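You operate a simulated robot arm through the tools that you are given. There is no shell and no other tool. Be economical: measure what you need, move in short steps, check, and stop when the job is done.

The job below is to be done with a simulated robot arm. You get a single attempt, and the scene is never put back.

Task
Strip the brown block and brush the chips off it.
Fine: open the clamp, bush to the drip tray, bolt to the rack's empty hole, brush back. Set down upright: red block brush. What is to be rubbed or washed off counts as gone when no trace of it is left.

Only the result counts: the job must be done as asked and must still hold three seconds after the hand-in. Knocking over, shifting, dropping, spilling or breaking anything else fails it.

Robot
A 6-joint arm with a two-finger parallel gripper, fixed in place. Base frame: the origin is at the foot of the arm, x ahead of it, y to its left, z up; the work surface is at about z = 700. Lengths are in mm, angles in degrees, forces in N, time in s.
With the tool pointing down near the work surface it reaches from about 220 to 720 mm from the base axis. Its first joint turns from -66.0 to 66.0 degrees. Payload 2.45 kg.
The TCP is the grasp point between the finger pads, 24 mm short of the fingertips. In the tool frame z runs along the fingers and y along their closing line. Largest opening 68 mm; finger width 17, thickness 10; the body of the gripper, 40 by 70 mm, starts 41 mm behind the TCP.
Orientation is that of the tool frame in the base frame, as a unit quaternion [w, x, y, z]. With the fingers straight down and closing along the base's y, the tool's x points along the base's -x, its y along +y and its z along -z.

Tools
- The arm moves only by the tool apply_moves. Its argument "commands" is a list that holds one entry, the list of rows, each a list of 7 numbers: the shift along the tool's x, y, z in mm, then the turn, a rotation vector about the tool's x, y, z in rad, then the gripper command, from -1 (shut) to 1 (fully open), values between in proportion. In form: [[[dx, dy, dz, ax, ay, az, gripper], ...]]. A call has 1 to 20 rows; each row shifts and turns the commanded pose from where the row before left it, along the tool's axes as they then stand. Rows are played at 5 a second. More than 50 mm and 8.6 degrees between two rows, or a gripper value outside its range, and nothing of the call is played. Where a pose cannot be reached the arm comes as near as it can. A force on the tool above 90 N (or 10 N above the force at the start of the call, whichever is more), or a blocked arm, ends the call early, and 0.2 s more pass. Each finger travels about 108 mm/s and halts on what it meets, pressing with about 29 N; the grip force reading is that of the motor and also rises with nothing between the fingers. The clock runs only during rows and for 0.2 s after the last one: add rows that do not move to give the fingers time. The reply holds the time, the measured pose of the TCP, the force on the tool along the base axes, the opening and the grip force, in the units named above and with some noise, with the torque about the TCP (base axes, N m) and any sound that the robot's microphone picked up, and new pictures: "views" is both (left out), scene, wrist or none.
- Cameras (640 x 400 px; columns grow to the right, rows downward): "scene" is fixed at [156, 420, 1440.7]; the picture's right is [-0.80, -0.60, 0.00], its down [-0.46, 0.61, -0.64] and it looks along [0.39, -0.51, -0.77] (base axes); focal length 311 px, centre (320, 200). "wrist" rides on the gripper at [84, 11, -75] in the tool frame; the picture's right is [-0.13, 0.99, 0.00], its down [-0.60, -0.08, -0.79] and it looks along [-0.79, -0.10, 0.61] (tool axes); focal length 251 px, centre (320, 200). There is no depth. A picture from a camera that has moved, and an enlarged one, comes with that camera's place and axes in the base frame and with its lens.
- zoom(camera, box): a new picture of the part [left, top, right, bottom] of that camera's present view, enlarged. The clock stands still meanwhile.
- job_done(): hands the job in; it is judged then, once.

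Go step by step. Nothing tells you positions but the pictures and the camera data: compare them with the known pose of the tool, close in by small moves and look again before you grip or let go. The budget is 120 turns and 200 pictures, counting those below and the enlarged ones. Unless the task says otherwise, let go and move clear before handing in, and close with one line.

The tools are called as name(argument=value, ...) on one line, values as JSON. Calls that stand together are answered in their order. apply_moves: Moves the arm, as the interface text tells. Its arguments: {"type":"object","properties":{"commands":{"type":"array"},"views":{"type":"string","enum":["both","scene","wrist","none"]}},"required":["commands"]} The other tools are called the same way: zoom (camera, box) takes an enlarged picture of a part of a camera's view; job_done () hands the job in.

At the start:

```text
t: 0.0
eef_pos: [433.8, -46.2, 1062.2]
tcp_rot: [0.001, 0.0, 1.0, 0.0]
ft_force: [0.2, -0.7, 0.2]
torque: [-0.02, -0.03, 0.03]
gripper_width: 68.0
gripper_force: 0.1
```

scene: 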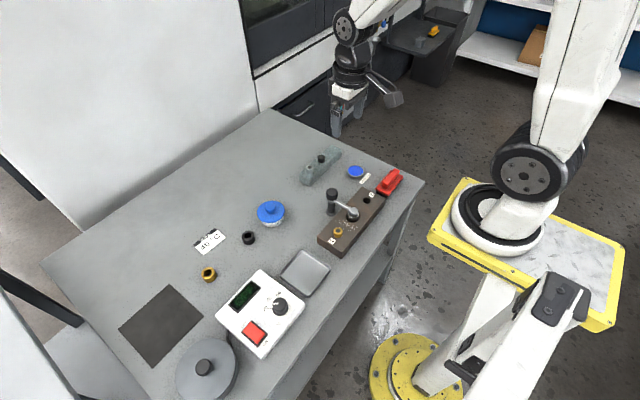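
wrist: 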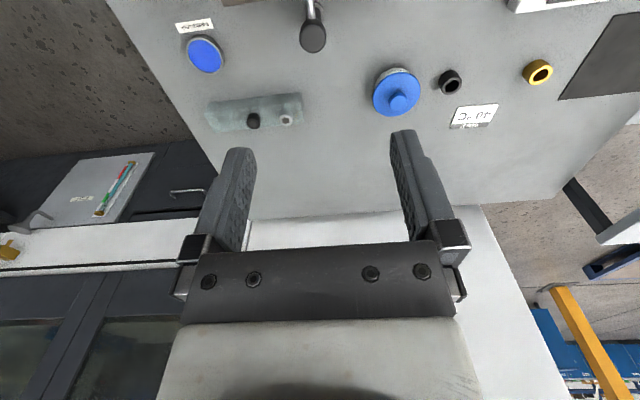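

I see a table with a brown block holding a clamp with lever, a brass bush, a red brush, a greenish rack, and a grey tray. I'll zoom in on the details first.

zoom(camera="scene", box=[290, 140, 430, 260])

zoom(camera="scene", box=[110, 190, 350, 400])

zoom(camera="wrist", box=[170, 0, 420, 150])

```text
3.33 times, centred on (360, 200) of scene
camera zoom: at [156.0, 420.0, 1440.7], right [-0.8, -0.6, 0.0], down [-0.46, 0.61, -0.64], along [0.39, -0.51, -0.77], focal length 1036 px, centre (187, 200)
```

zoom: 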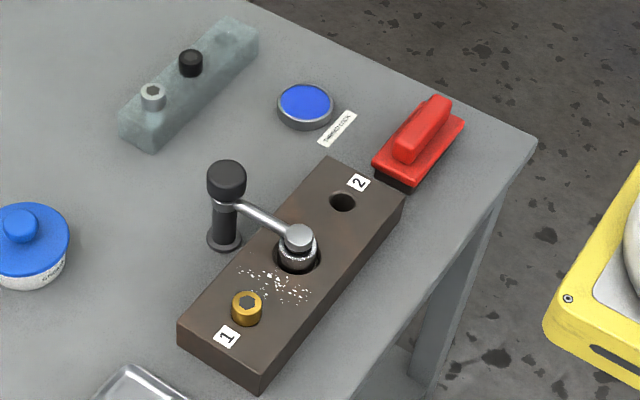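

```text
1.90 times, centred on (230, 295) of scene
camera zoom: at [156.0, 420.0, 1440.7], right [-0.8, -0.6, 0.0], down [-0.46, 0.61, -0.64], along [0.39, -0.51, -0.77], focal length 592 px, centre (491, 19)
```

zoom: 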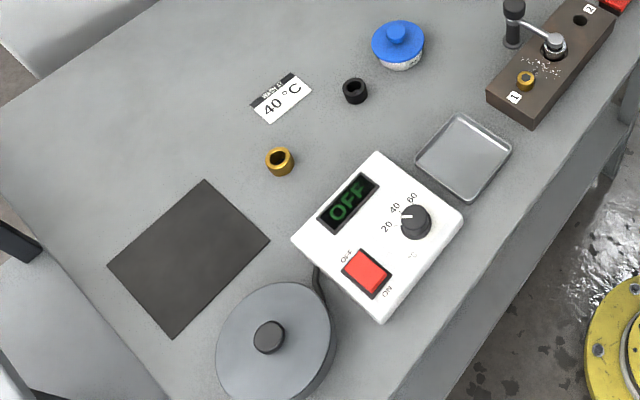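

```text
2.56 times, centred on (295, 75) of wrist
camera zoom: at [349.3, -34.1, 1139.0], right [0.13, 0.99, 0.0], down [0.6, -0.08, 0.79], along [0.79, -0.1, -0.61], focal length 644 px, centre (384, 520)
```

zoom: 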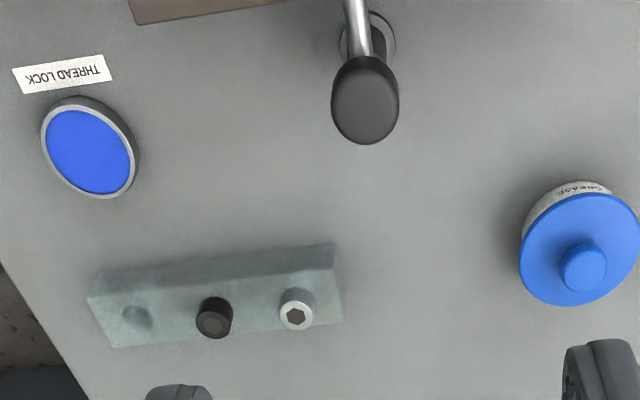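

I see a brown block around x≈400, y −160..60, with a lever clamp. I'll move in for a closer look with the wrist camera.

apply_moves(commands=[[[27, 0, 30, 0, 0, 0, 1], [27, 0, 30, 0, 0, 0, 1], [27, 0, 30, 0, 0, 0, 1], [27, 0, 30, 0, 0, 0, 1], [27, 0, 30, 0, 0, 0, 1], [0, 0, 0, 0, 0, 0, 1]]], views="wrist")

zoom(camera="wrist", box=[150, 0, 500, 200])

zoom(camera="scene", box=[310, 180, 400, 255])

```text
t: 1.4
eef_pos: [335.1, -52.9, 902.7]
tcp_rot: [0.0, 0.0, 1.0, 0.0]
ft_force: [0.6, 0.6, -1.0]
torque: [-0.02, -0.01, -0.02]
gripper_width: 68.0
gripper_force: 0.0
out of reach, approached as far as the arm can: row 4, 5
camera wrist: at [251.0, -41.6, 979.5], right [0.13, 0.99, 0.0], down [0.6, -0.08, 0.79], along [0.79, -0.1, -0.61], focal length 251 px, centre (320, 200)
```

wrist: 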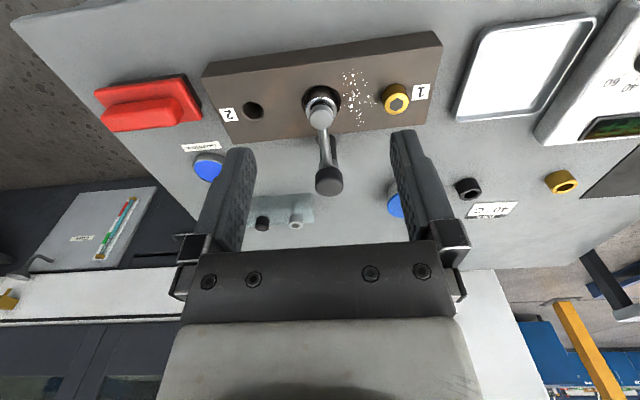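

```text
1.83 times, centred on (325, 100) of wrist
camera zoom: at [251.0, -41.6, 979.5], right [0.13, 0.99, 0.0], down [0.6, -0.08, 0.79], along [0.79, -0.1, -0.61], focal length 460 px, centre (311, 383)
```

zoom: 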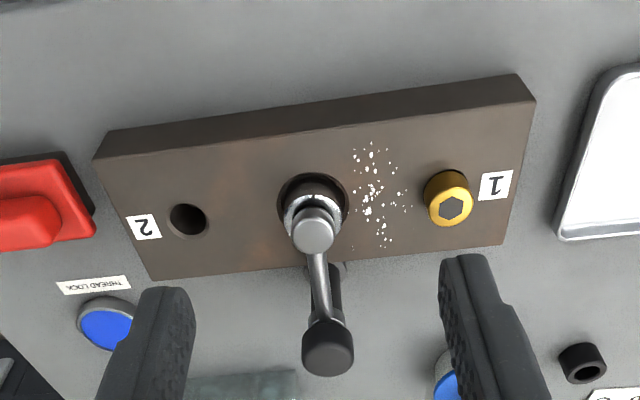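

```text
5.33 times, centred on (355, 218) of scene
camera zoom: at [156.0, 420.0, 1440.7], right [-0.8, -0.6, 0.0], down [-0.46, 0.61, -0.64], along [0.39, -0.51, -0.77], focal length 1658 px, centre (133, 107)
```

zoom: 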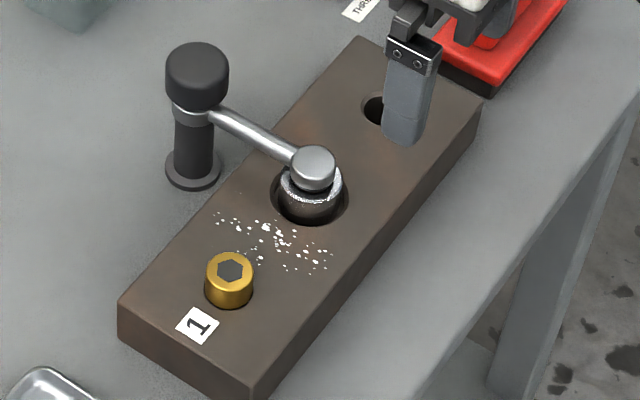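

The silver bush sits in the recess under the clamp's pad. The post with its black knob is near (476,−59, top ≈778), and the brass bolt is near (402,17). Next I'll move above the knob.

apply_moves(commands=[[[-35, 0, 0, 0, 0, 0, 1], [-35, 0, 10, 0, 0, 0, 1], [-35, 0, 20, 0, 0, 0, 1], [-35, -6, 20, 0, 0, 0, 1], [0, 0, 0, 0, 0, 0, 1]]], views="both")

```text
t: 2.6
eef_pos: [477.4, -56.4, 856.5]
tcp_rot: [0.001, 0.0, 1.0, 0.0]
ft_force: [0.2, 0.3, -0.6]
torque: [0.0, 0.01, 0.01]
gripper_width: 67.8
gripper_force: 0.1
camera wrist: at [391.3, -46.9, 932.8], right [0.13, 0.99, 0.0], down [0.6, -0.08, 0.79], along [0.79, -0.1, -0.61], focal length 251 px, centre (320, 200)
```

scene: 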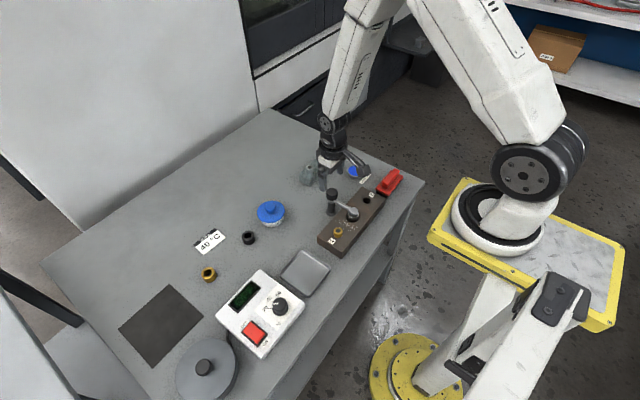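
wrist: 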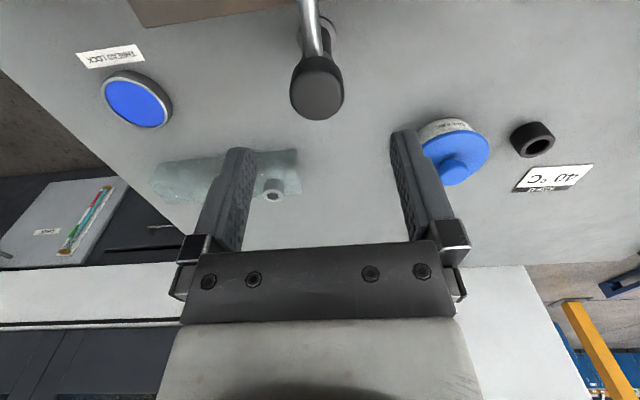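

The knob measures about (478,−60) and the gripper is above it. I'll descend around it with the fingers open.

apply_moves(commands=[[[-1, -4, 25, 0, 0, 0, 1], [0, 0, 25, 0, 0, 0, 1], [0, 0, 16, 0, 0, 0, 1], [0, 0, 0, 0, 0, 0, 1]]], views="both")

zoom(camera="scene", box=[300, 140, 420, 250])

```text
t: 3.6
eef_pos: [475.6, -63.2, 786.8]
tcp_rot: [0.001, 0.001, 1.0, 0.0]
ft_force: [0.1, -0.1, 0.4]
torque: [0.01, 0.02, -0.03]
gripper_width: 68.1
gripper_force: 0.2
camera wrist: at [390.9, -51.5, 863.5], right [0.13, 0.99, 0.0], down [0.6, -0.08, 0.79], along [0.79, -0.1, -0.61], focal length 251 px, centre (320, 200)
```

scene: 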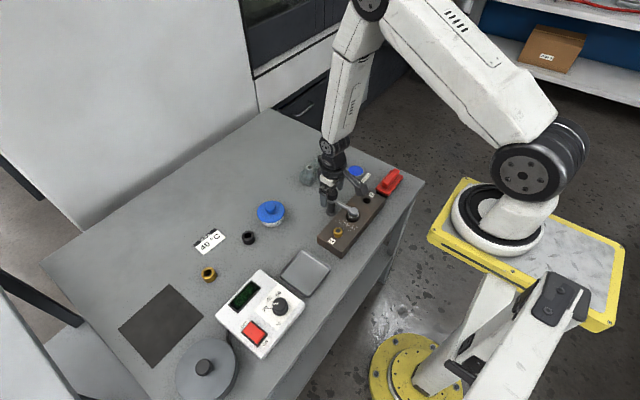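
wrist: 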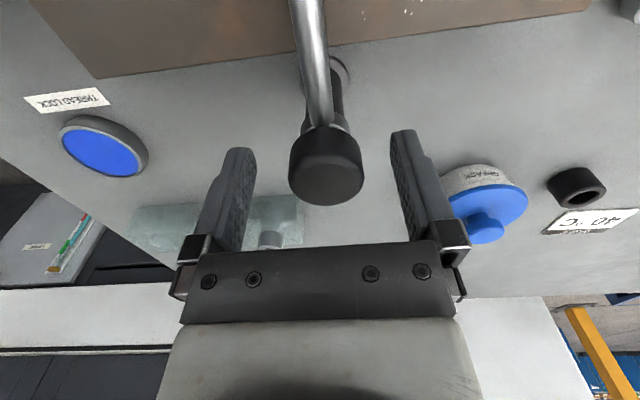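

```text
3.64 times, centred on (360, 195) of scene
camera zoom: at [156.0, 420.0, 1440.7], right [-0.8, -0.6, 0.0], down [-0.46, 0.61, -0.64], along [0.39, -0.51, -0.77], focal length 1131 px, centre (174, 218)
```

zoom: 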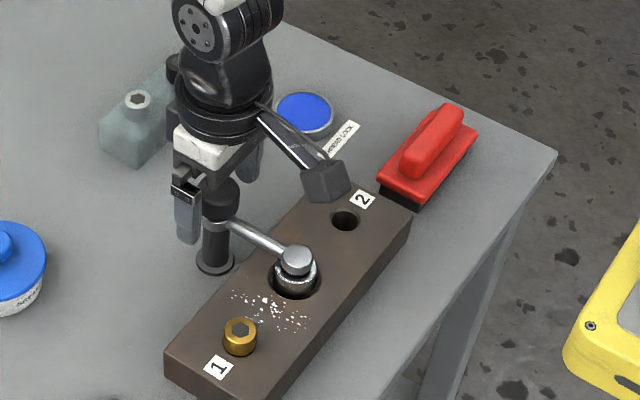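

The knob sits between the fingers. I'll close on it.

apply_moves(commands=[[[-2, 1, 0, 0, 0, 0, 1], [0, 0, 0, 0, 0, 0, -1], [0, 0, 0, 0, 0, 0, -1], [0, 0, 0, 0, 0, 0, -1]]], views="wrist")

```text
t: 4.6
eef_pos: [478.8, -60.6, 787.3]
tcp_rot: [0.0, -0.002, 1.0, 0.0]
ft_force: [3.2, 39.6, 2.5]
torque: [0.76, -0.11, -0.13]
gripper_width: 33.7
gripper_force: 45.1
camera wrist: at [393.5, -48.9, 864.1], right [0.13, 0.99, 0.0], down [0.6, -0.08, 0.79], along [0.79, -0.1, -0.61], focal length 251 px, centre (320, 200)
```

wrist: 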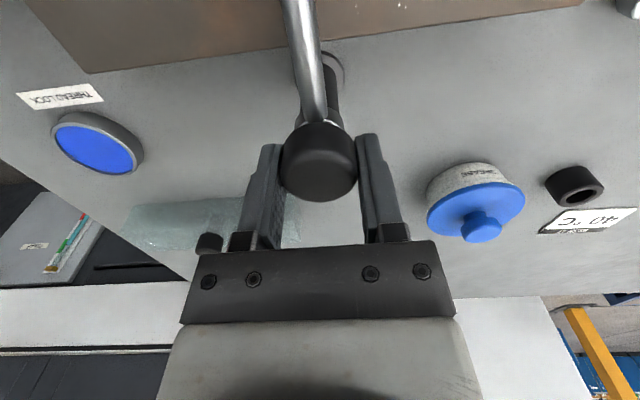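

The knob is gripped with a side load, so I'll shift about 1.5 mm toward +y to ease it. Then I'll try a small counter-clockwise turn.

apply_moves(commands=[[[0, 1.5, 0, 0, 0, 0, -1], [0, 0, 0, 0, 0, 0, -1], [0, 0, 0, 0, 0, -0.12, -1], [0, 0, 0, 0, 0, -0.12, -1], [0, 0, 0, 0, 0, 0, -1]]], views="wrist")

zoom(camera="scene", box=[300, 140, 420, 250])

```text
t: 5.8
eef_pos: [479.5, -59.0, 787.8]
tcp_rot: [-0.001, -0.121, 0.993, 0.001]
ft_force: [-10.6, 32.7, 36.9]
torque: [0.66, 0.71, -0.11]
gripper_width: 33.8
gripper_force: 45.1
camera wrist: at [393.4, -68.3, 864.1], right [-0.11, 0.99, 0.0], down [0.61, 0.07, 0.79], along [0.79, 0.09, -0.61], focal length 251 px, centre (320, 200)
```

wrist: 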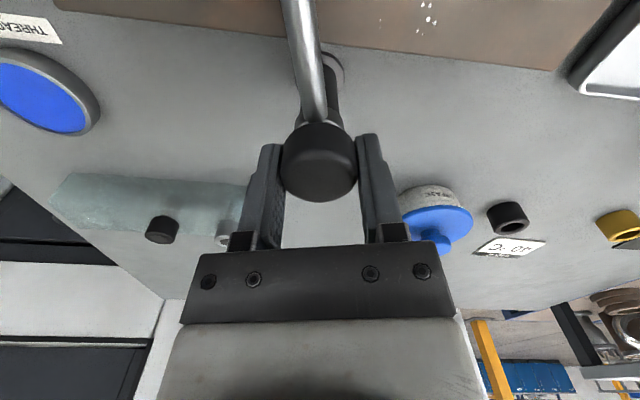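

```text
3.64 times, centred on (360, 195) of scene
camera zoom: at [155.2, 420.8, 1440.5], right [-0.8, -0.6, 0.0], down [-0.46, 0.61, -0.64], along [0.39, -0.51, -0.77], focal length 1131 px, centre (174, 218)
```

zoom: 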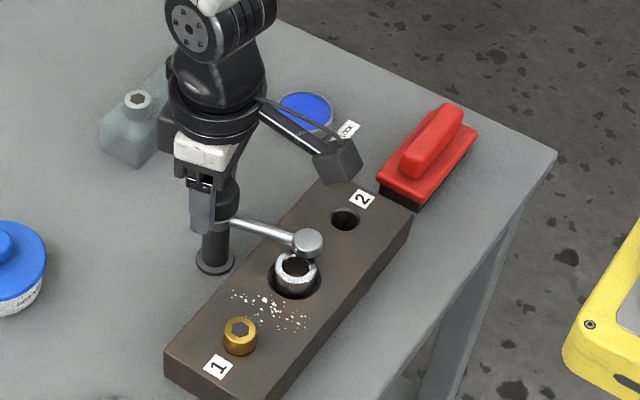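

The arm swings with the knob and the bush is being uncovered. I'll keep turning, easing up slightly to release the vertical load.

apply_moves(commands=[[[0, 0, -1, 0, 0, -0.12, -1], [0, 0, 0, 0, 0, -0.12, -1], [0, 0, 0, 0, 0, -0.12, -1], [0, 0, 0, 0, 0, -0.12, -1], [0, 0, 0, 0, 0, 0, -1]]], views="scene")

```text
t: 7.0
eef_pos: [474.5, -59.6, 787.4]
tcp_rot: [-0.005, -0.355, 0.935, 0.002]
ft_force: [-19.6, 38.5, 18.0]
torque: [0.07, 0.02, -0.02]
gripper_width: 33.2
gripper_force: 45.1
```

scene: 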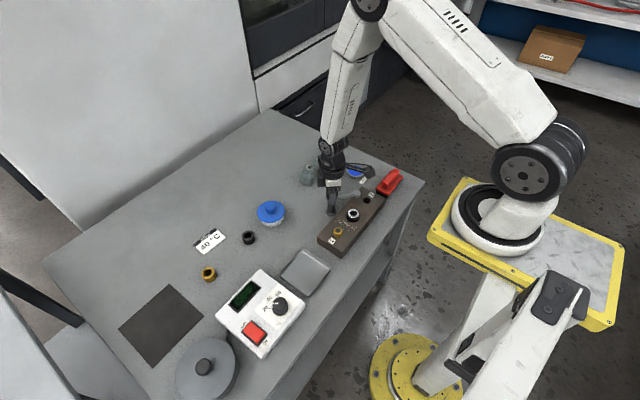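

zoom(camera="scene", box=[300, 140, 420, 250])

zoom(camera="wrist", box=[0, 0, 640, 400])

```text
3.64 times, centred on (360, 195) of scene
camera zoom: at [155.3, 420.9, 1440.5], right [-0.8, -0.6, 0.0], down [-0.46, 0.61, -0.64], along [0.39, -0.51, -0.77], focal length 1131 px, centre (174, 218)
```

zoom: 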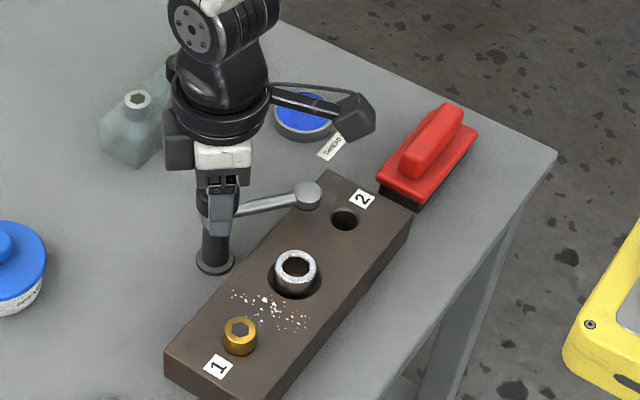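

```text
1.00 times, centred on (320, 200) of wrist (not enlarged: the box is as wide or as high as the picture)
camera zoom: at [405.0, -107.0, 864.4], right [-0.56, 0.83, 0.01], down [0.51, 0.34, 0.79], along [0.65, 0.45, -0.61], focal length 251 px, centre (320, 200)
```

zoom: 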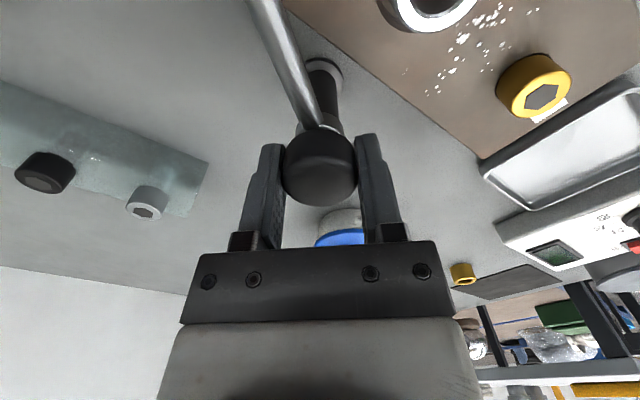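

The bush is nearly free. I'll continue to about 105° so the arm sits well away from the block.

apply_moves(commands=[[[0, 1, 0, 0, 0, -0.13, -1], [0, 0, 0, 0, 0, -0.13, -1], [0, 0, 0, 0, 0, -0.13, -1], [0, 0, 0, 0, 0, -0.13, -1], [0, 0, 0, 0, 0, -0.13, -1], [0, 0, 0, 0, 0, -0.13, -1], [0, 0, 0, 0, 0, -0.13, -1], [0, 0, 0, 0, 0, -0.13, -1], [0, 0, 0, 0, 0, 0, -1]]], views="both")

zoom(camera="scene", box=[300, 140, 420, 250])

```text
t: 9.0
eef_pos: [475.1, -61.8, 788.4]
tcp_rot: [0.003, 0.772, -0.636, -0.004]
ft_force: [-27.1, -1.1, 12.3]
torque: [-0.17, -0.37, -0.38]
gripper_width: 33.3
gripper_force: 44.9
camera wrist: at [480.0, -145.0, 863.6], right [-1.0, -0.06, 0.01], down [-0.03, 0.61, 0.79], along [-0.05, 0.79, -0.61], focal length 251 px, centre (320, 200)
```

scene: 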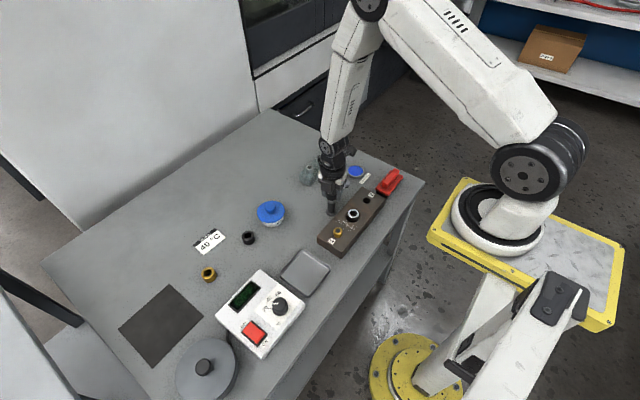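
wrist: 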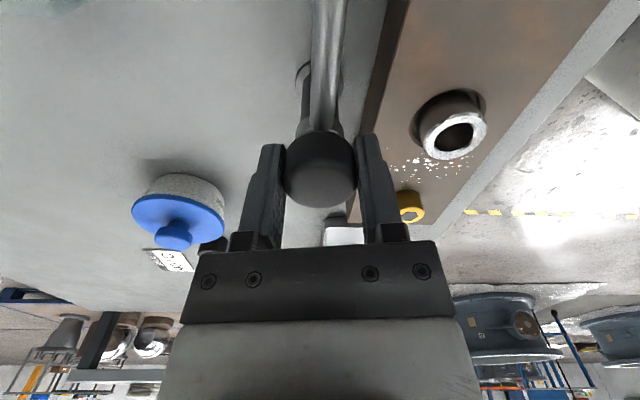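

```text
3.64 times, centred on (360, 195) of scene
camera zoom: at [155.2, 420.0, 1440.8], right [-0.8, -0.6, 0.0], down [-0.46, 0.61, -0.64], along [0.39, -0.51, -0.77], focal length 1131 px, centre (174, 218)
```

zoom: 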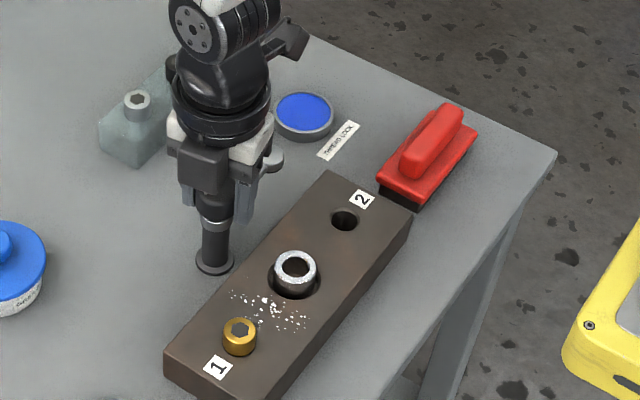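

The clamp is swung about 101° clear of the block. I'll release it, rise, and turn the wrist back.

apply_moves(commands=[[[0, 0, 0, 0, 0, 0, 1], [0, 0, 0, 0, 0, 0, 1], [0, 0, -35, 0, 0, 0, 1], [0, 0, -45, 0, 0, 0, 1], [0, 0, 0, 0, 0, 0.14, 1], [0, 0, 0, 0, 0, 0.14, 1], [0, 0, 0, 0, 0, 0.14, 1], [0, 0, 0, 0, 0, 0.14, 1], [0, 0, 0, 0, 0, 0.14, 1], [0, 0, 0, 0, 0, 0.14, 1], [0, 0, 0, 0, 0, 0.14, 1], [0, 0, 0, 0, 0, 0.14, 1], [0, 0, 0, 0, 0, 0.14, 1], [0, 0, 0, 0, 0, 0.14, 1], [0, 0, 0, 0, 0, 0.14, 1], [0, 0, 0, 0, 0, 0.14, 1], [0, 0, 0, 0, 0, 0.08, 1], [0, 0, 0, 0, 0, 0, 1]]], views="wrist")

```text
t: 12.8
eef_pos: [479.3, -59.4, 868.1]
tcp_rot: [0.001, 0.0, 1.0, 0.0]
ft_force: [0.0, 0.0, -0.2]
torque: [0.01, 0.02, -0.01]
gripper_width: 67.7
gripper_force: 0.1
camera wrist: at [393.7, -48.6, 944.1], right [0.13, 0.99, 0.0], down [0.6, -0.08, 0.79], along [0.79, -0.1, -0.61], focal length 251 px, centre (320, 200)
```

wrist: 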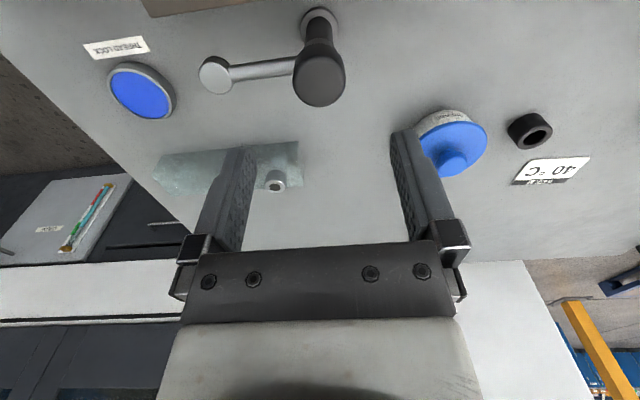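

The clamp stays open. I'll move above the bush.

apply_moves(commands=[[[39, 0, 5, 0, 0, 0, 1], [38, 0, 15, 0, 0, 0, 1], [0, 0, 0, 0, 0, 0, 1]]], views="wrist")

zoom(camera="wrist", box=[160, 0, 480, 200])

zoom(camera="scene", box=[300, 140, 420, 250])

```text
t: 13.6
eef_pos: [401.3, -58.7, 847.4]
tcp_rot: [0.0, -0.001, 1.0, 0.0]
ft_force: [0.7, 0.9, -0.8]
torque: [0.0, -0.02, -0.01]
gripper_width: 68.1
gripper_force: 0.0
camera wrist: at [316.3, -48.4, 922.6], right [0.13, 0.99, 0.0], down [0.6, -0.08, 0.79], along [0.79, -0.1, -0.61], focal length 251 px, centre (320, 200)
```

wrist: 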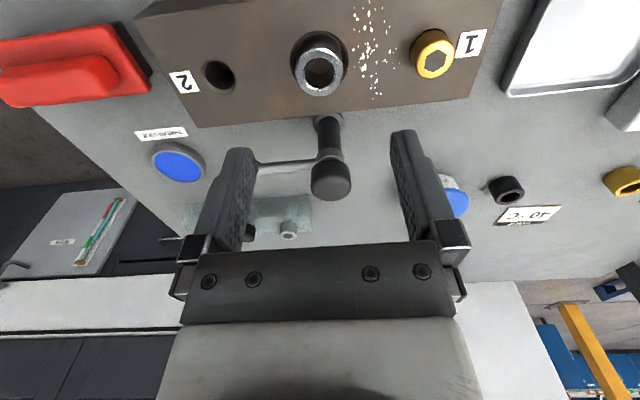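

```text
2.00 times, centred on (320, 100) of wrist
camera zoom: at [316.3, -48.4, 922.6], right [0.13, 0.99, 0.0], down [0.6, -0.08, 0.79], along [0.79, -0.1, -0.61], focal length 503 px, centre (320, 400)
```

zoom: 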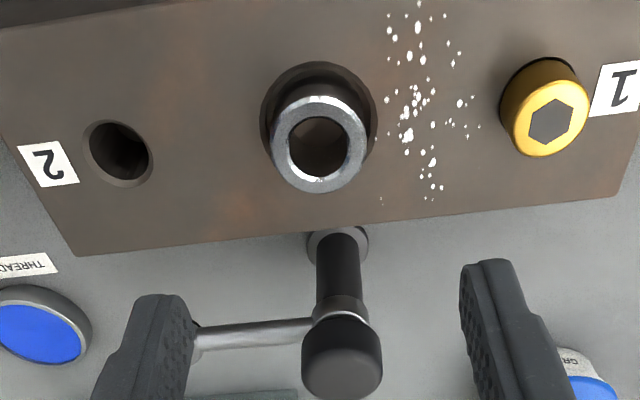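

```text
3.64 times, centred on (360, 195) of scene
camera zoom: at [156.0, 420.0, 1440.7], right [-0.8, -0.6, 0.0], down [-0.46, 0.61, -0.64], along [0.39, -0.51, -0.77], focal length 1131 px, centre (174, 218)
```

zoom: 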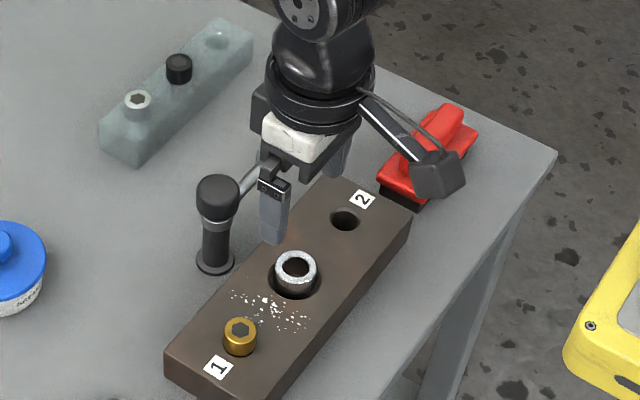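

The bush top is at about (402,−59.5, z≈744), with the block top at z≈731. I'll descend toward it with the fingers open.

apply_moves(commands=[[[0, 0, 30, 0, 0, 0, 1], [0, 0, 30, 0, 0, 0, 1], [0, 0, 24, 0, 0, 0, 1], [0, 0, 0, 0, 0, 0, 1]]], views="wrist")

zoom(camera="scene", box=[320, 160, 400, 240])

```text
t: 14.6
eef_pos: [400.4, -60.0, 765.1]
tcp_rot: [0.0, -0.001, 1.0, 0.0]
ft_force: [-0.2, 0.0, -0.8]
torque: [0.04, -0.01, -0.01]
gripper_width: 68.0
gripper_force: 0.0
camera wrist: at [315.4, -48.4, 841.0], right [0.13, 0.99, 0.0], down [0.6, -0.08, 0.79], along [0.79, -0.1, -0.61], focal length 251 px, centre (320, 200)
```

wrist: 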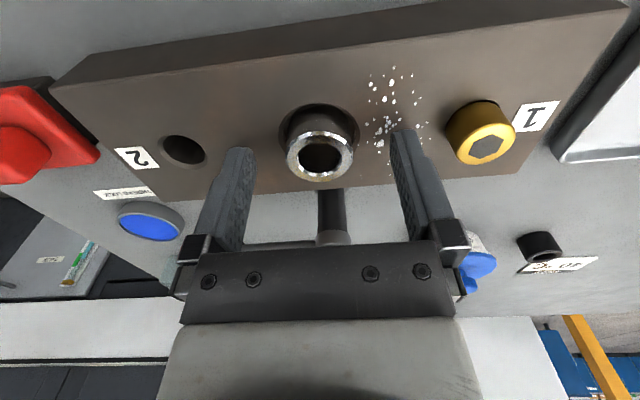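

```text
5.00 times, centred on (360, 200) of scene
camera zoom: at [156.0, 420.0, 1440.7], right [-0.8, -0.6, 0.0], down [-0.46, 0.61, -0.64], along [0.39, -0.51, -0.77], focal length 1555 px, centre (120, 200)
```

zoom: 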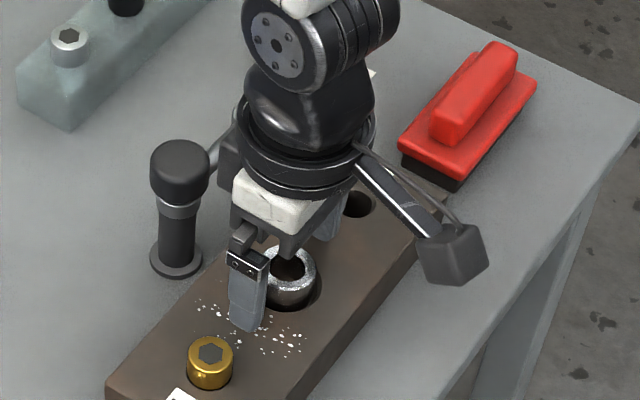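

The bush is centred between the fingers. I'll lower about 6 mm more and close.

apply_moves(commands=[[[-1, 0, 6, 0, 0, 0, 1], [0, 0, 0, 0, 0, 0, 1], [0, 0, 0, 0, 0, 0, -1], [0, 0, 0, 0, 0, 0, -1], [0, 0, 0, 0, 0, 0, -1]]], views="wrist")

```text
t: 15.8
eef_pos: [401.8, -60.7, 760.3]
tcp_rot: [0.003, 0.0, 1.0, -0.001]
ft_force: [5.1, 13.8, 42.8]
torque: [0.89, 0.2, -0.19]
gripper_width: 31.9
gripper_force: 29.1
camera wrist: at [317.2, -48.1, 835.6], right [0.13, 0.99, 0.0], down [0.6, -0.08, 0.8], along [0.79, -0.1, -0.6], focal length 251 px, centre (320, 200)
```

wrist: 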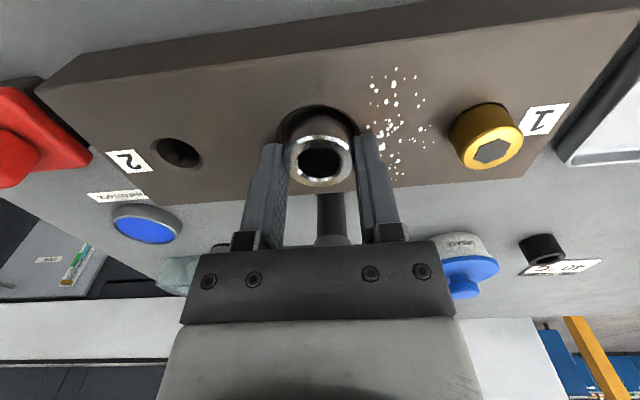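

The bush is gripped with a 32 mm opening. I'll lift it straight up.

apply_moves(commands=[[[0, 0, -4, 0, 0, 0, -1], [0, 0, -8, 0, 0, 0, -1], [0, 0, -15, 0, 0, 0, -1], [0, 0, -25, 0, 0, 0, -1], [0, 0, -30, 0, 0, 0, -1], [0, 0, 0, 0, 0, 0, -1]]], views="both")

zoom(camera="scene", box=[270, 160, 400, 300])

```text
t: 17.2
eef_pos: [401.8, -59.1, 843.2]
tcp_rot: [0.001, -0.001, 1.0, 0.0]
ft_force: [0.4, 1.1, -1.4]
torque: [0.02, -0.02, -0.06]
gripper_width: 31.9
gripper_force: 29.0
camera wrist: at [317.1, -48.5, 919.2], right [0.13, 0.99, 0.0], down [0.6, -0.08, 0.79], along [0.79, -0.1, -0.61], focal length 251 px, centre (320, 200)
```

scene: 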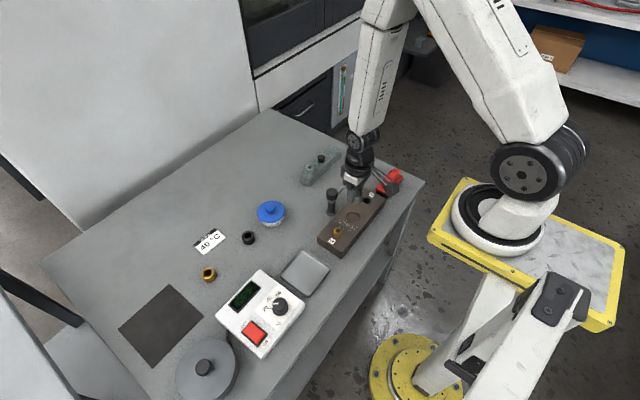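
wrist: 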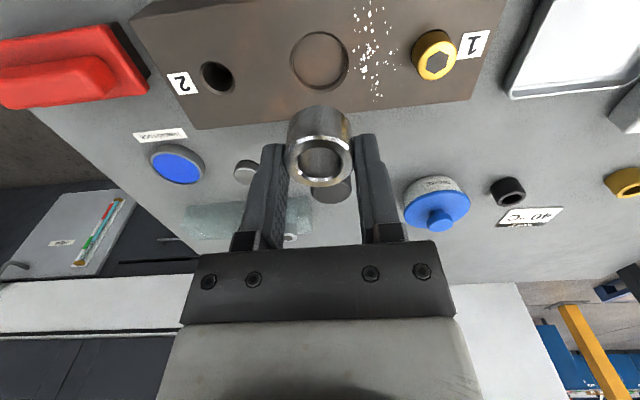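

```text
2.86 times, centred on (335, 230) of scene
camera zoom: at [156.0, 420.0, 1440.7], right [-0.8, -0.6, 0.0], down [-0.46, 0.61, -0.64], along [0.39, -0.51, -0.77], focal length 888 px, centre (277, 114)
```

zoom: 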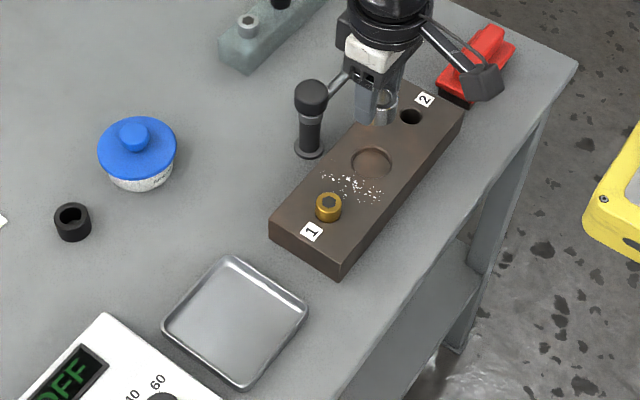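

The bush is lifted cleanly. The tray centre is near (411,146), so I'll carry the bush over it.

apply_moves(commands=[[[0, 41, 0, 0, 0, 0, -1], [0, 41, 0, 0, 0, 0, -1], [-4, 41, 0, 0, 0, 0, -1], [-4, 41, 0, 0, 0, 0, -1], [0, 41, 20, 0, 0, 0, -1], [0, 0, 30, 0, 0, 0, -1], [0, 0, 0, 0, 0, 0, -1]]], views="wrist")

zoom(camera="scene", box=[250, 210, 360, 310])

```text
t: 18.8
eef_pos: [412.6, 145.5, 789.2]
tcp_rot: [0.001, -0.001, 1.0, -0.001]
ft_force: [-0.4, 0.1, -0.4]
torque: [0.02, 0.01, 0.0]
gripper_width: 32.0
gripper_force: 28.6
camera wrist: at [326.2, 156.1, 865.5], right [0.13, 0.99, 0.0], down [0.6, -0.08, 0.79], along [0.79, -0.1, -0.61], focal length 251 px, centre (320, 200)
```

wrist: 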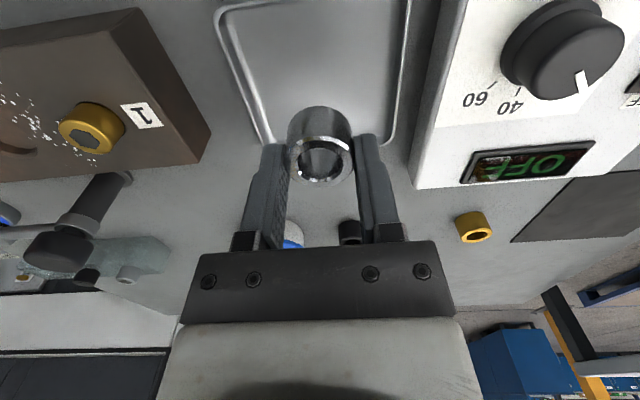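

```text
4.00 times, centred on (305, 260) of scene
camera zoom: at [156.0, 420.0, 1440.7], right [-0.8, -0.6, 0.0], down [-0.46, 0.61, -0.64], along [0.39, -0.51, -0.77], focal length 1244 px, centre (380, -40)
```

zoom: 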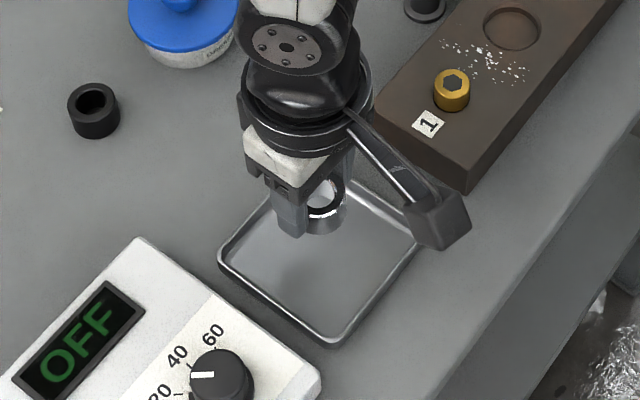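

The bush hangs over the tray's centre. I'll lower it until it touches lightly.

apply_moves(commands=[[[0, 0, 20, 0, 0, 0, -1], [0, 0, 20, 0, 0, 0, -1], [0, 0, 6, 0, 0, 0, -1], [0, 0, 0, 0, 0, 0, -1]]], views="none")

zoom(camera="scene", box=[250, 210, 360, 310])

zoom(camera="wrist", box=[200, 50, 440, 200])

```text
t: 19.8
eef_pos: [413.2, 144.8, 746.3]
tcp_rot: [0.001, -0.001, 1.0, -0.001]
ft_force: [1.5, -0.1, -0.7]
torque: [0.0, 0.0, 0.02]
gripper_width: 31.6
gripper_force: 29.1
```

```text
4.00 times, centred on (305, 260) of scene
camera zoom: at [156.0, 420.0, 1440.7], right [-0.8, -0.6, 0.0], down [-0.46, 0.61, -0.64], along [0.39, -0.51, -0.77], focal length 1244 px, centre (380, -40)
```

zoom: 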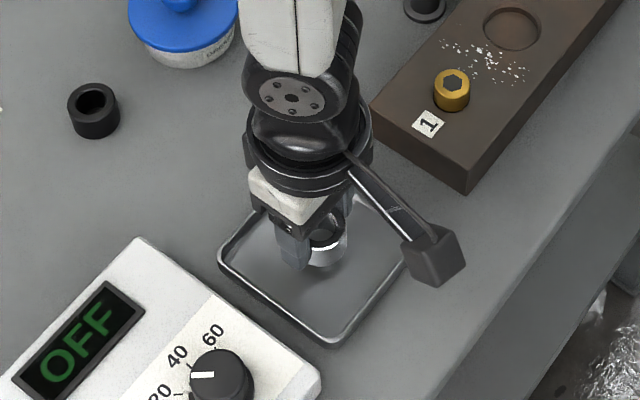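

```text
2.67 times, centred on (320, 125) of wrist
camera zoom: at [327.5, 155.5, 820.9], right [0.13, 0.99, 0.0], down [0.6, -0.08, 0.79], along [0.79, -0.1, -0.61], focal length 670 px, centre (320, 400)
```

zoom: 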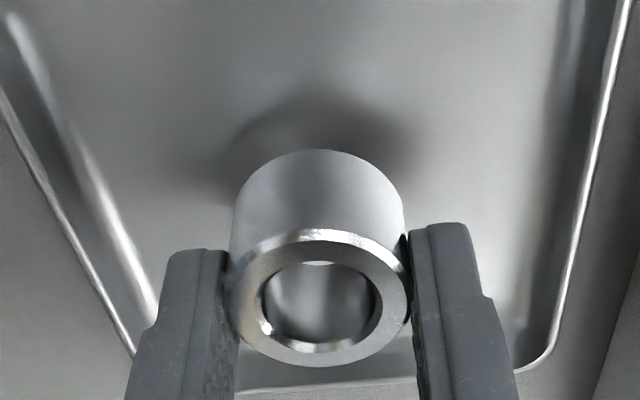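

apply_moves(commands=[[[0, 0, 2, 0, 0, 0, -1], [0, 0, 1.5, 0, 0, 0, -1], [0, 0, 0, 0, 0, 0, -1]]], views="none")

zoom(camera="wrist", box=[200, 50, 440, 200])

```text
t: 20.6
eef_pos: [413.3, 144.7, 742.8]
tcp_rot: [0.001, -0.001, 1.0, 0.0]
ft_force: [-0.7, 0.0, -1.5]
torque: [0.05, 0.0, 0.0]
gripper_width: 31.8
gripper_force: 28.9
```

```text
2.67 times, centred on (320, 125) of wrist
camera zoom: at [327.6, 156.6, 817.6], right [0.13, 0.99, 0.0], down [0.6, -0.08, 0.79], along [0.79, -0.1, -0.61], focal length 670 px, centre (320, 400)
```

zoom: 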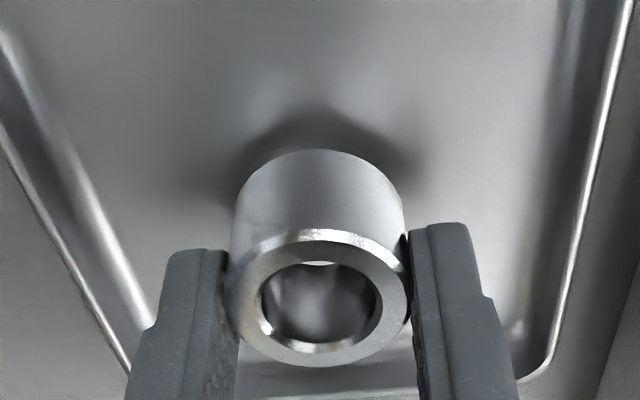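

apply_moves(commands=[[[0, 0, 1.5, 0, 0, 0, -1], [0, 0, 1, 0, 0, 0, -1], [0, 0, 0, 0, 0, 0, -1]]], views="none")

zoom(camera="wrist", box=[200, 50, 440, 200])

```text
t: 21.4
eef_pos: [411.4, 145.6, 737.8]
tcp_rot: [0.001, -0.001, 1.0, 0.0]
ft_force: [-0.4, 0.1, -0.7]
torque: [0.02, 0.01, 0.0]
gripper_width: 31.7
gripper_force: 28.9
```

```text
2.67 times, centred on (320, 125) of wrist
camera zoom: at [326.8, 156.7, 814.5], right [0.13, 0.99, 0.0], down [0.6, -0.08, 0.79], along [0.79, -0.1, -0.61], focal length 670 px, centre (320, 400)
```

zoom: 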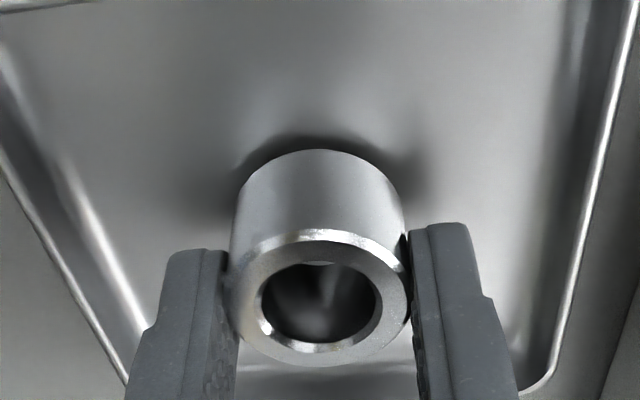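

apply_moves(commands=[[[0, 0, 1, 0, 0, 0, -1], [0, 0, 0.7, 0, 0, 0, -1], [0, 0, 0, 0, 0, 0, -1]]], views="none")

zoom(camera="wrist", box=[200, 50, 440, 200])

```text
t: 22.2
eef_pos: [412.2, 144.9, 737.2]
tcp_rot: [0.001, -0.001, 1.0, 0.0]
ft_force: [-0.1, 0.0, -1.3]
torque: [0.02, 0.04, 0.01]
gripper_width: 31.6
gripper_force: 29.1
```

```text
2.67 times, centred on (320, 125) of wrist
camera zoom: at [326.6, 156.0, 812.7], right [0.13, 0.99, 0.0], down [0.6, -0.08, 0.79], along [0.79, -0.1, -0.61], focal length 670 px, centre (320, 400)
```

zoom: 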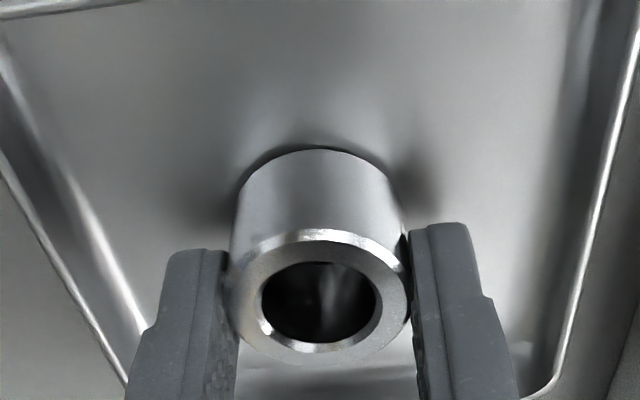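

The bush is almost touching. I'll make one last nudge, open part-way, and rise.

apply_moves(commands=[[[0, 0, 0.8, 0, 0, 0, -1], [0, 0, 0, 0, 0, 0, -0.05], [0, 0, 0, 0, 0, 0, 0.25], [0, 0, 0, 0, 0, 0, 0.25], [0, 0, -15, 0, 0, 0, 0.25], [0, 0, -25, 0, 0, 0, 0.25], [0, 0, -35, 0, 0, 0, 1], [0, 0, 0, 0, 0, 0, 1]]], views="wrist")

zoom(camera="scene", box=[250, 210, 360, 310])

```text
t: 24.0
eef_pos: [411.3, 147.1, 813.9]
tcp_rot: [0.001, 0.0, 1.0, -0.001]
ft_force: [-0.4, -0.6, -0.3]
torque: [0.02, 0.05, -0.01]
gripper_width: 68.0
gripper_force: 0.0
camera wrist: at [325.8, 157.3, 889.2], right [0.13, 0.99, 0.0], down [0.6, -0.08, 0.79], along [0.79, -0.1, -0.61], focal length 251 px, centre (320, 200)
```

wrist: 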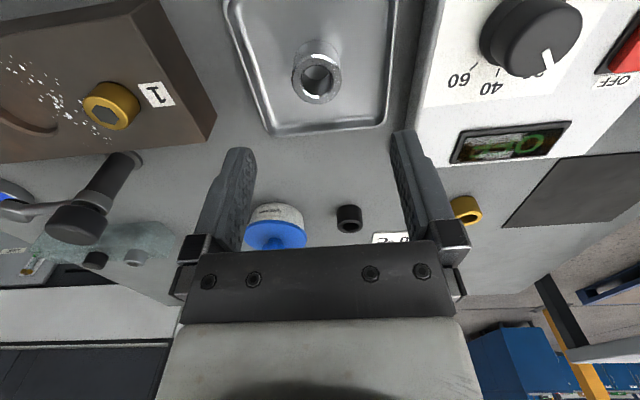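

```text
4.00 times, centred on (305, 260) of scene
camera zoom: at [156.0, 420.0, 1440.7], right [-0.8, -0.6, 0.0], down [-0.46, 0.61, -0.64], along [0.39, -0.51, -0.77], focal length 1244 px, centre (380, -40)
```

zoom: 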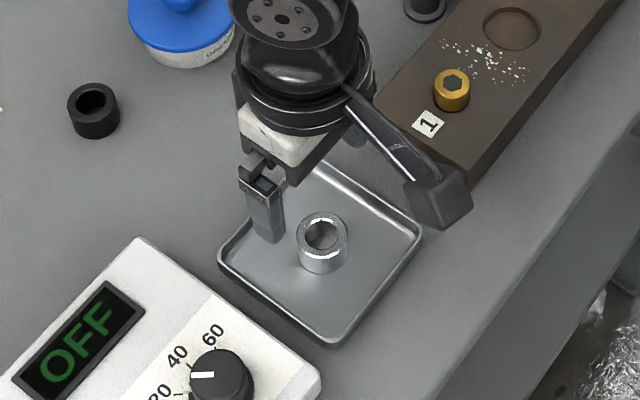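

The bush stands in the tray. Now I'll move above the bolt.

apply_moves(commands=[[[0, -20, -20, 0, 0, 0, 1], [2, -36, 0, 0, 0, 0, 1], [2, -37, 0, 0, 0, 0, 1], [3, -37, 0, 0, 0, 0, 1], [0, 0, 0, 0, 0, 0, 1]]], views="none")

zoom(camera="wrist", box=[160, 0, 480, 200])

zoom(camera="scene", box=[290, 170, 390, 270])

```text
t: 25.2
eef_pos: [403.6, 15.5, 830.8]
tcp_rot: [0.001, -0.002, 1.0, 0.0]
ft_force: [-0.8, 0.3, -0.4]
torque: [-0.01, -0.01, -0.02]
gripper_width: 67.9
gripper_force: 0.0
```

```text
2.00 times, centred on (320, 100) of wrist
camera zoom: at [318.5, 26.3, 906.6], right [0.13, 0.99, 0.0], down [0.6, -0.08, 0.79], along [0.79, -0.1, -0.61], focal length 503 px, centre (320, 400)
```

zoom: 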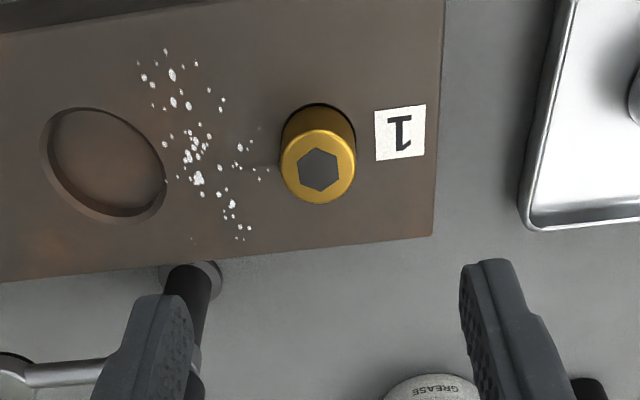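

```text
4.00 times, centred on (340, 220) of scene
camera zoom: at [156.0, 420.0, 1440.7], right [-0.8, -0.6, 0.0], down [-0.46, 0.61, -0.64], along [0.39, -0.51, -0.77], focal length 1244 px, centre (240, 120)
```

zoom: 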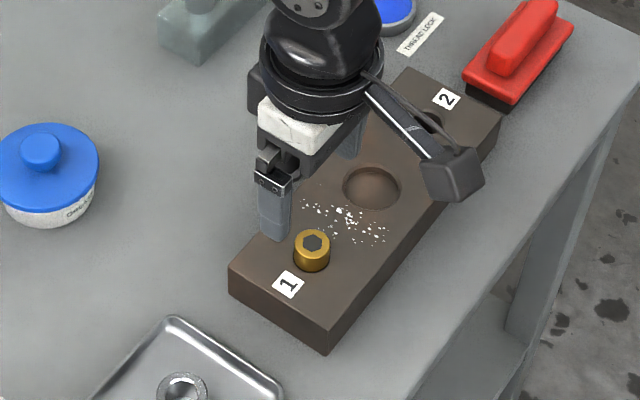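

The bolt head is at (402,15). I'll descend over it and grip.

apply_moves(commands=[[[1, 0, 30, 0, 0, 0, 1], [0, 0, 25, 0, 0, 0, 1], [0, 0, 13, 0, 0, 0, 1], [0, 0, 0, 0, 0, 0, 1]]], views="wrist")

```text
t: 26.2
eef_pos: [401.3, 13.7, 764.7]
tcp_rot: [0.001, -0.001, 1.0, 0.0]
ft_force: [0.3, -0.1, -0.4]
torque: [0.02, 0.0, -0.01]
gripper_width: 67.9
gripper_force: 0.0
camera wrist: at [316.5, 25.7, 841.0], right [0.13, 0.99, 0.0], down [0.6, -0.08, 0.79], along [0.79, -0.1, -0.61], focal length 251 px, centre (320, 200)
```

wrist: 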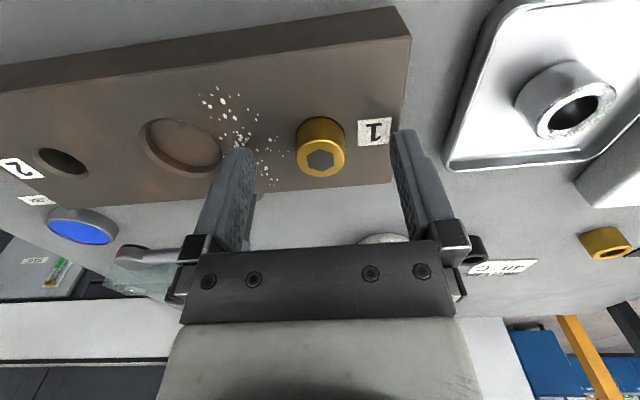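

apply_moves(commands=[[[0, 0.5, 2, 0, 0, 0, 1], [0, 0, 0, 0, 0, 0, -1], [0, 0, 0, 0, 0, 0, -1], [0, 0, 0, 0, 0, 0, -1], [0, 0, 0, 0, 0, 0, -1]]], views="wrist")

```text
t: 27.4
eef_pos: [402.2, 15.1, 762.2]
tcp_rot: [0.0, -0.001, 1.0, 0.0]
ft_force: [0.7, -0.3, 0.1]
torque: [-0.03, -0.03, 0.0]
gripper_width: 22.4
gripper_force: 28.6
camera wrist: at [317.1, 26.0, 838.7], right [0.13, 0.99, 0.0], down [0.6, -0.08, 0.79], along [0.79, -0.1, -0.61], focal length 251 px, centre (320, 200)
```

wrist: 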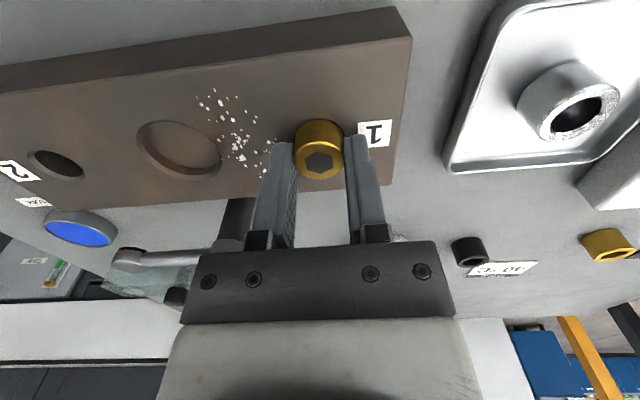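

The bolt is gripped at 22.4 mm. I'll lift slowly to see whether it comes straight out.

apply_moves(commands=[[[0, 0, -3, 0, 0, 0, -1], [0, 0, -5, 0, 0, 0, -1], [0, 0, 0, 0, 0, 0, -1]]], views="wrist")

```text
t: 28.2
eef_pos: [401.7, 13.4, 769.9]
tcp_rot: [0.001, 0.0, 1.0, 0.0]
ft_force: [-0.2, -0.6, -2.0]
torque: [-0.02, 0.03, 0.02]
gripper_width: 22.7
gripper_force: 29.0
camera wrist: at [317.0, 25.8, 845.0], right [0.13, 0.99, 0.0], down [0.6, -0.08, 0.79], along [0.79, -0.1, -0.61], focal length 251 px, centre (320, 200)
```

wrist: 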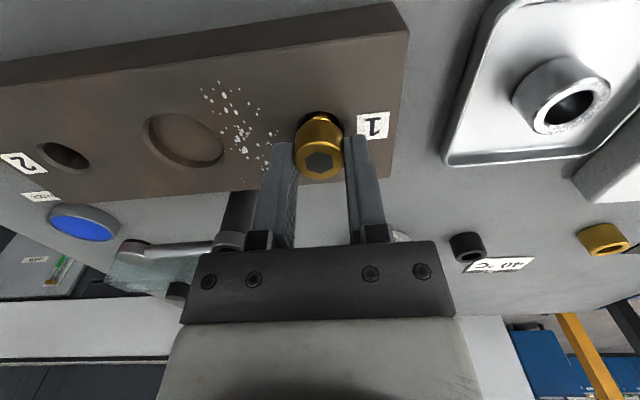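

It slides out freely. I'll lift it to z≈860.

apply_moves(commands=[[[0, 0, -15, 0, 0, 0, -1], [0, 0, -25, 0, 0, 0, -1], [0, 0, -25, 0, 0, 0, -1], [0, 0, -30, 0, 0, 0, -1], [0, 0, 0, 0, 0, 0, -1]]], views="wrist")

zoom(camera="scene", box=[280, 130, 400, 250])

```text
t: 29.4
eef_pos: [402.3, 15.0, 863.5]
tcp_rot: [0.001, -0.002, 1.0, 0.0]
ft_force: [0.6, 0.0, -1.0]
torque: [-0.02, -0.01, 0.02]
gripper_width: 22.8
gripper_force: 28.5
camera wrist: at [316.7, 26.3, 938.3], right [0.13, 0.99, 0.0], down [0.6, -0.08, 0.79], along [0.79, -0.1, -0.61], focal length 251 px, centre (320, 200)
```

wrist: 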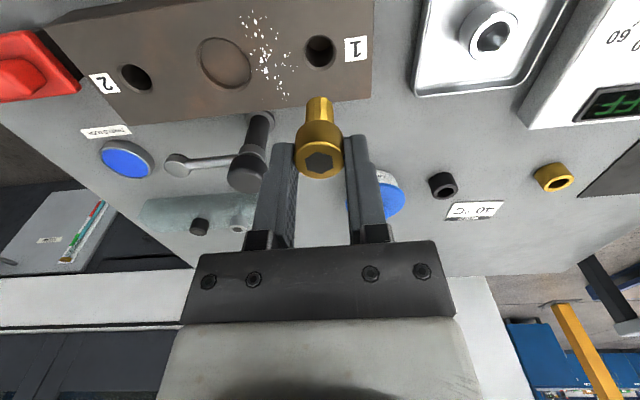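

```text
3.33 times, centred on (340, 190) of scene
camera zoom: at [156.0, 420.0, 1440.7], right [-0.8, -0.6, 0.0], down [-0.46, 0.61, -0.64], along [0.39, -0.51, -0.77], focal length 1036 px, centre (253, 233)
```

zoom: 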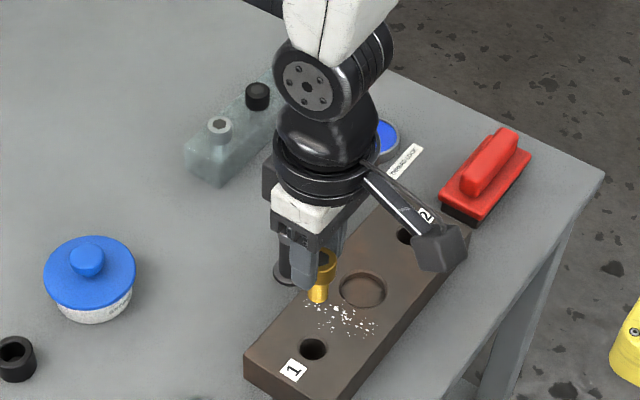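

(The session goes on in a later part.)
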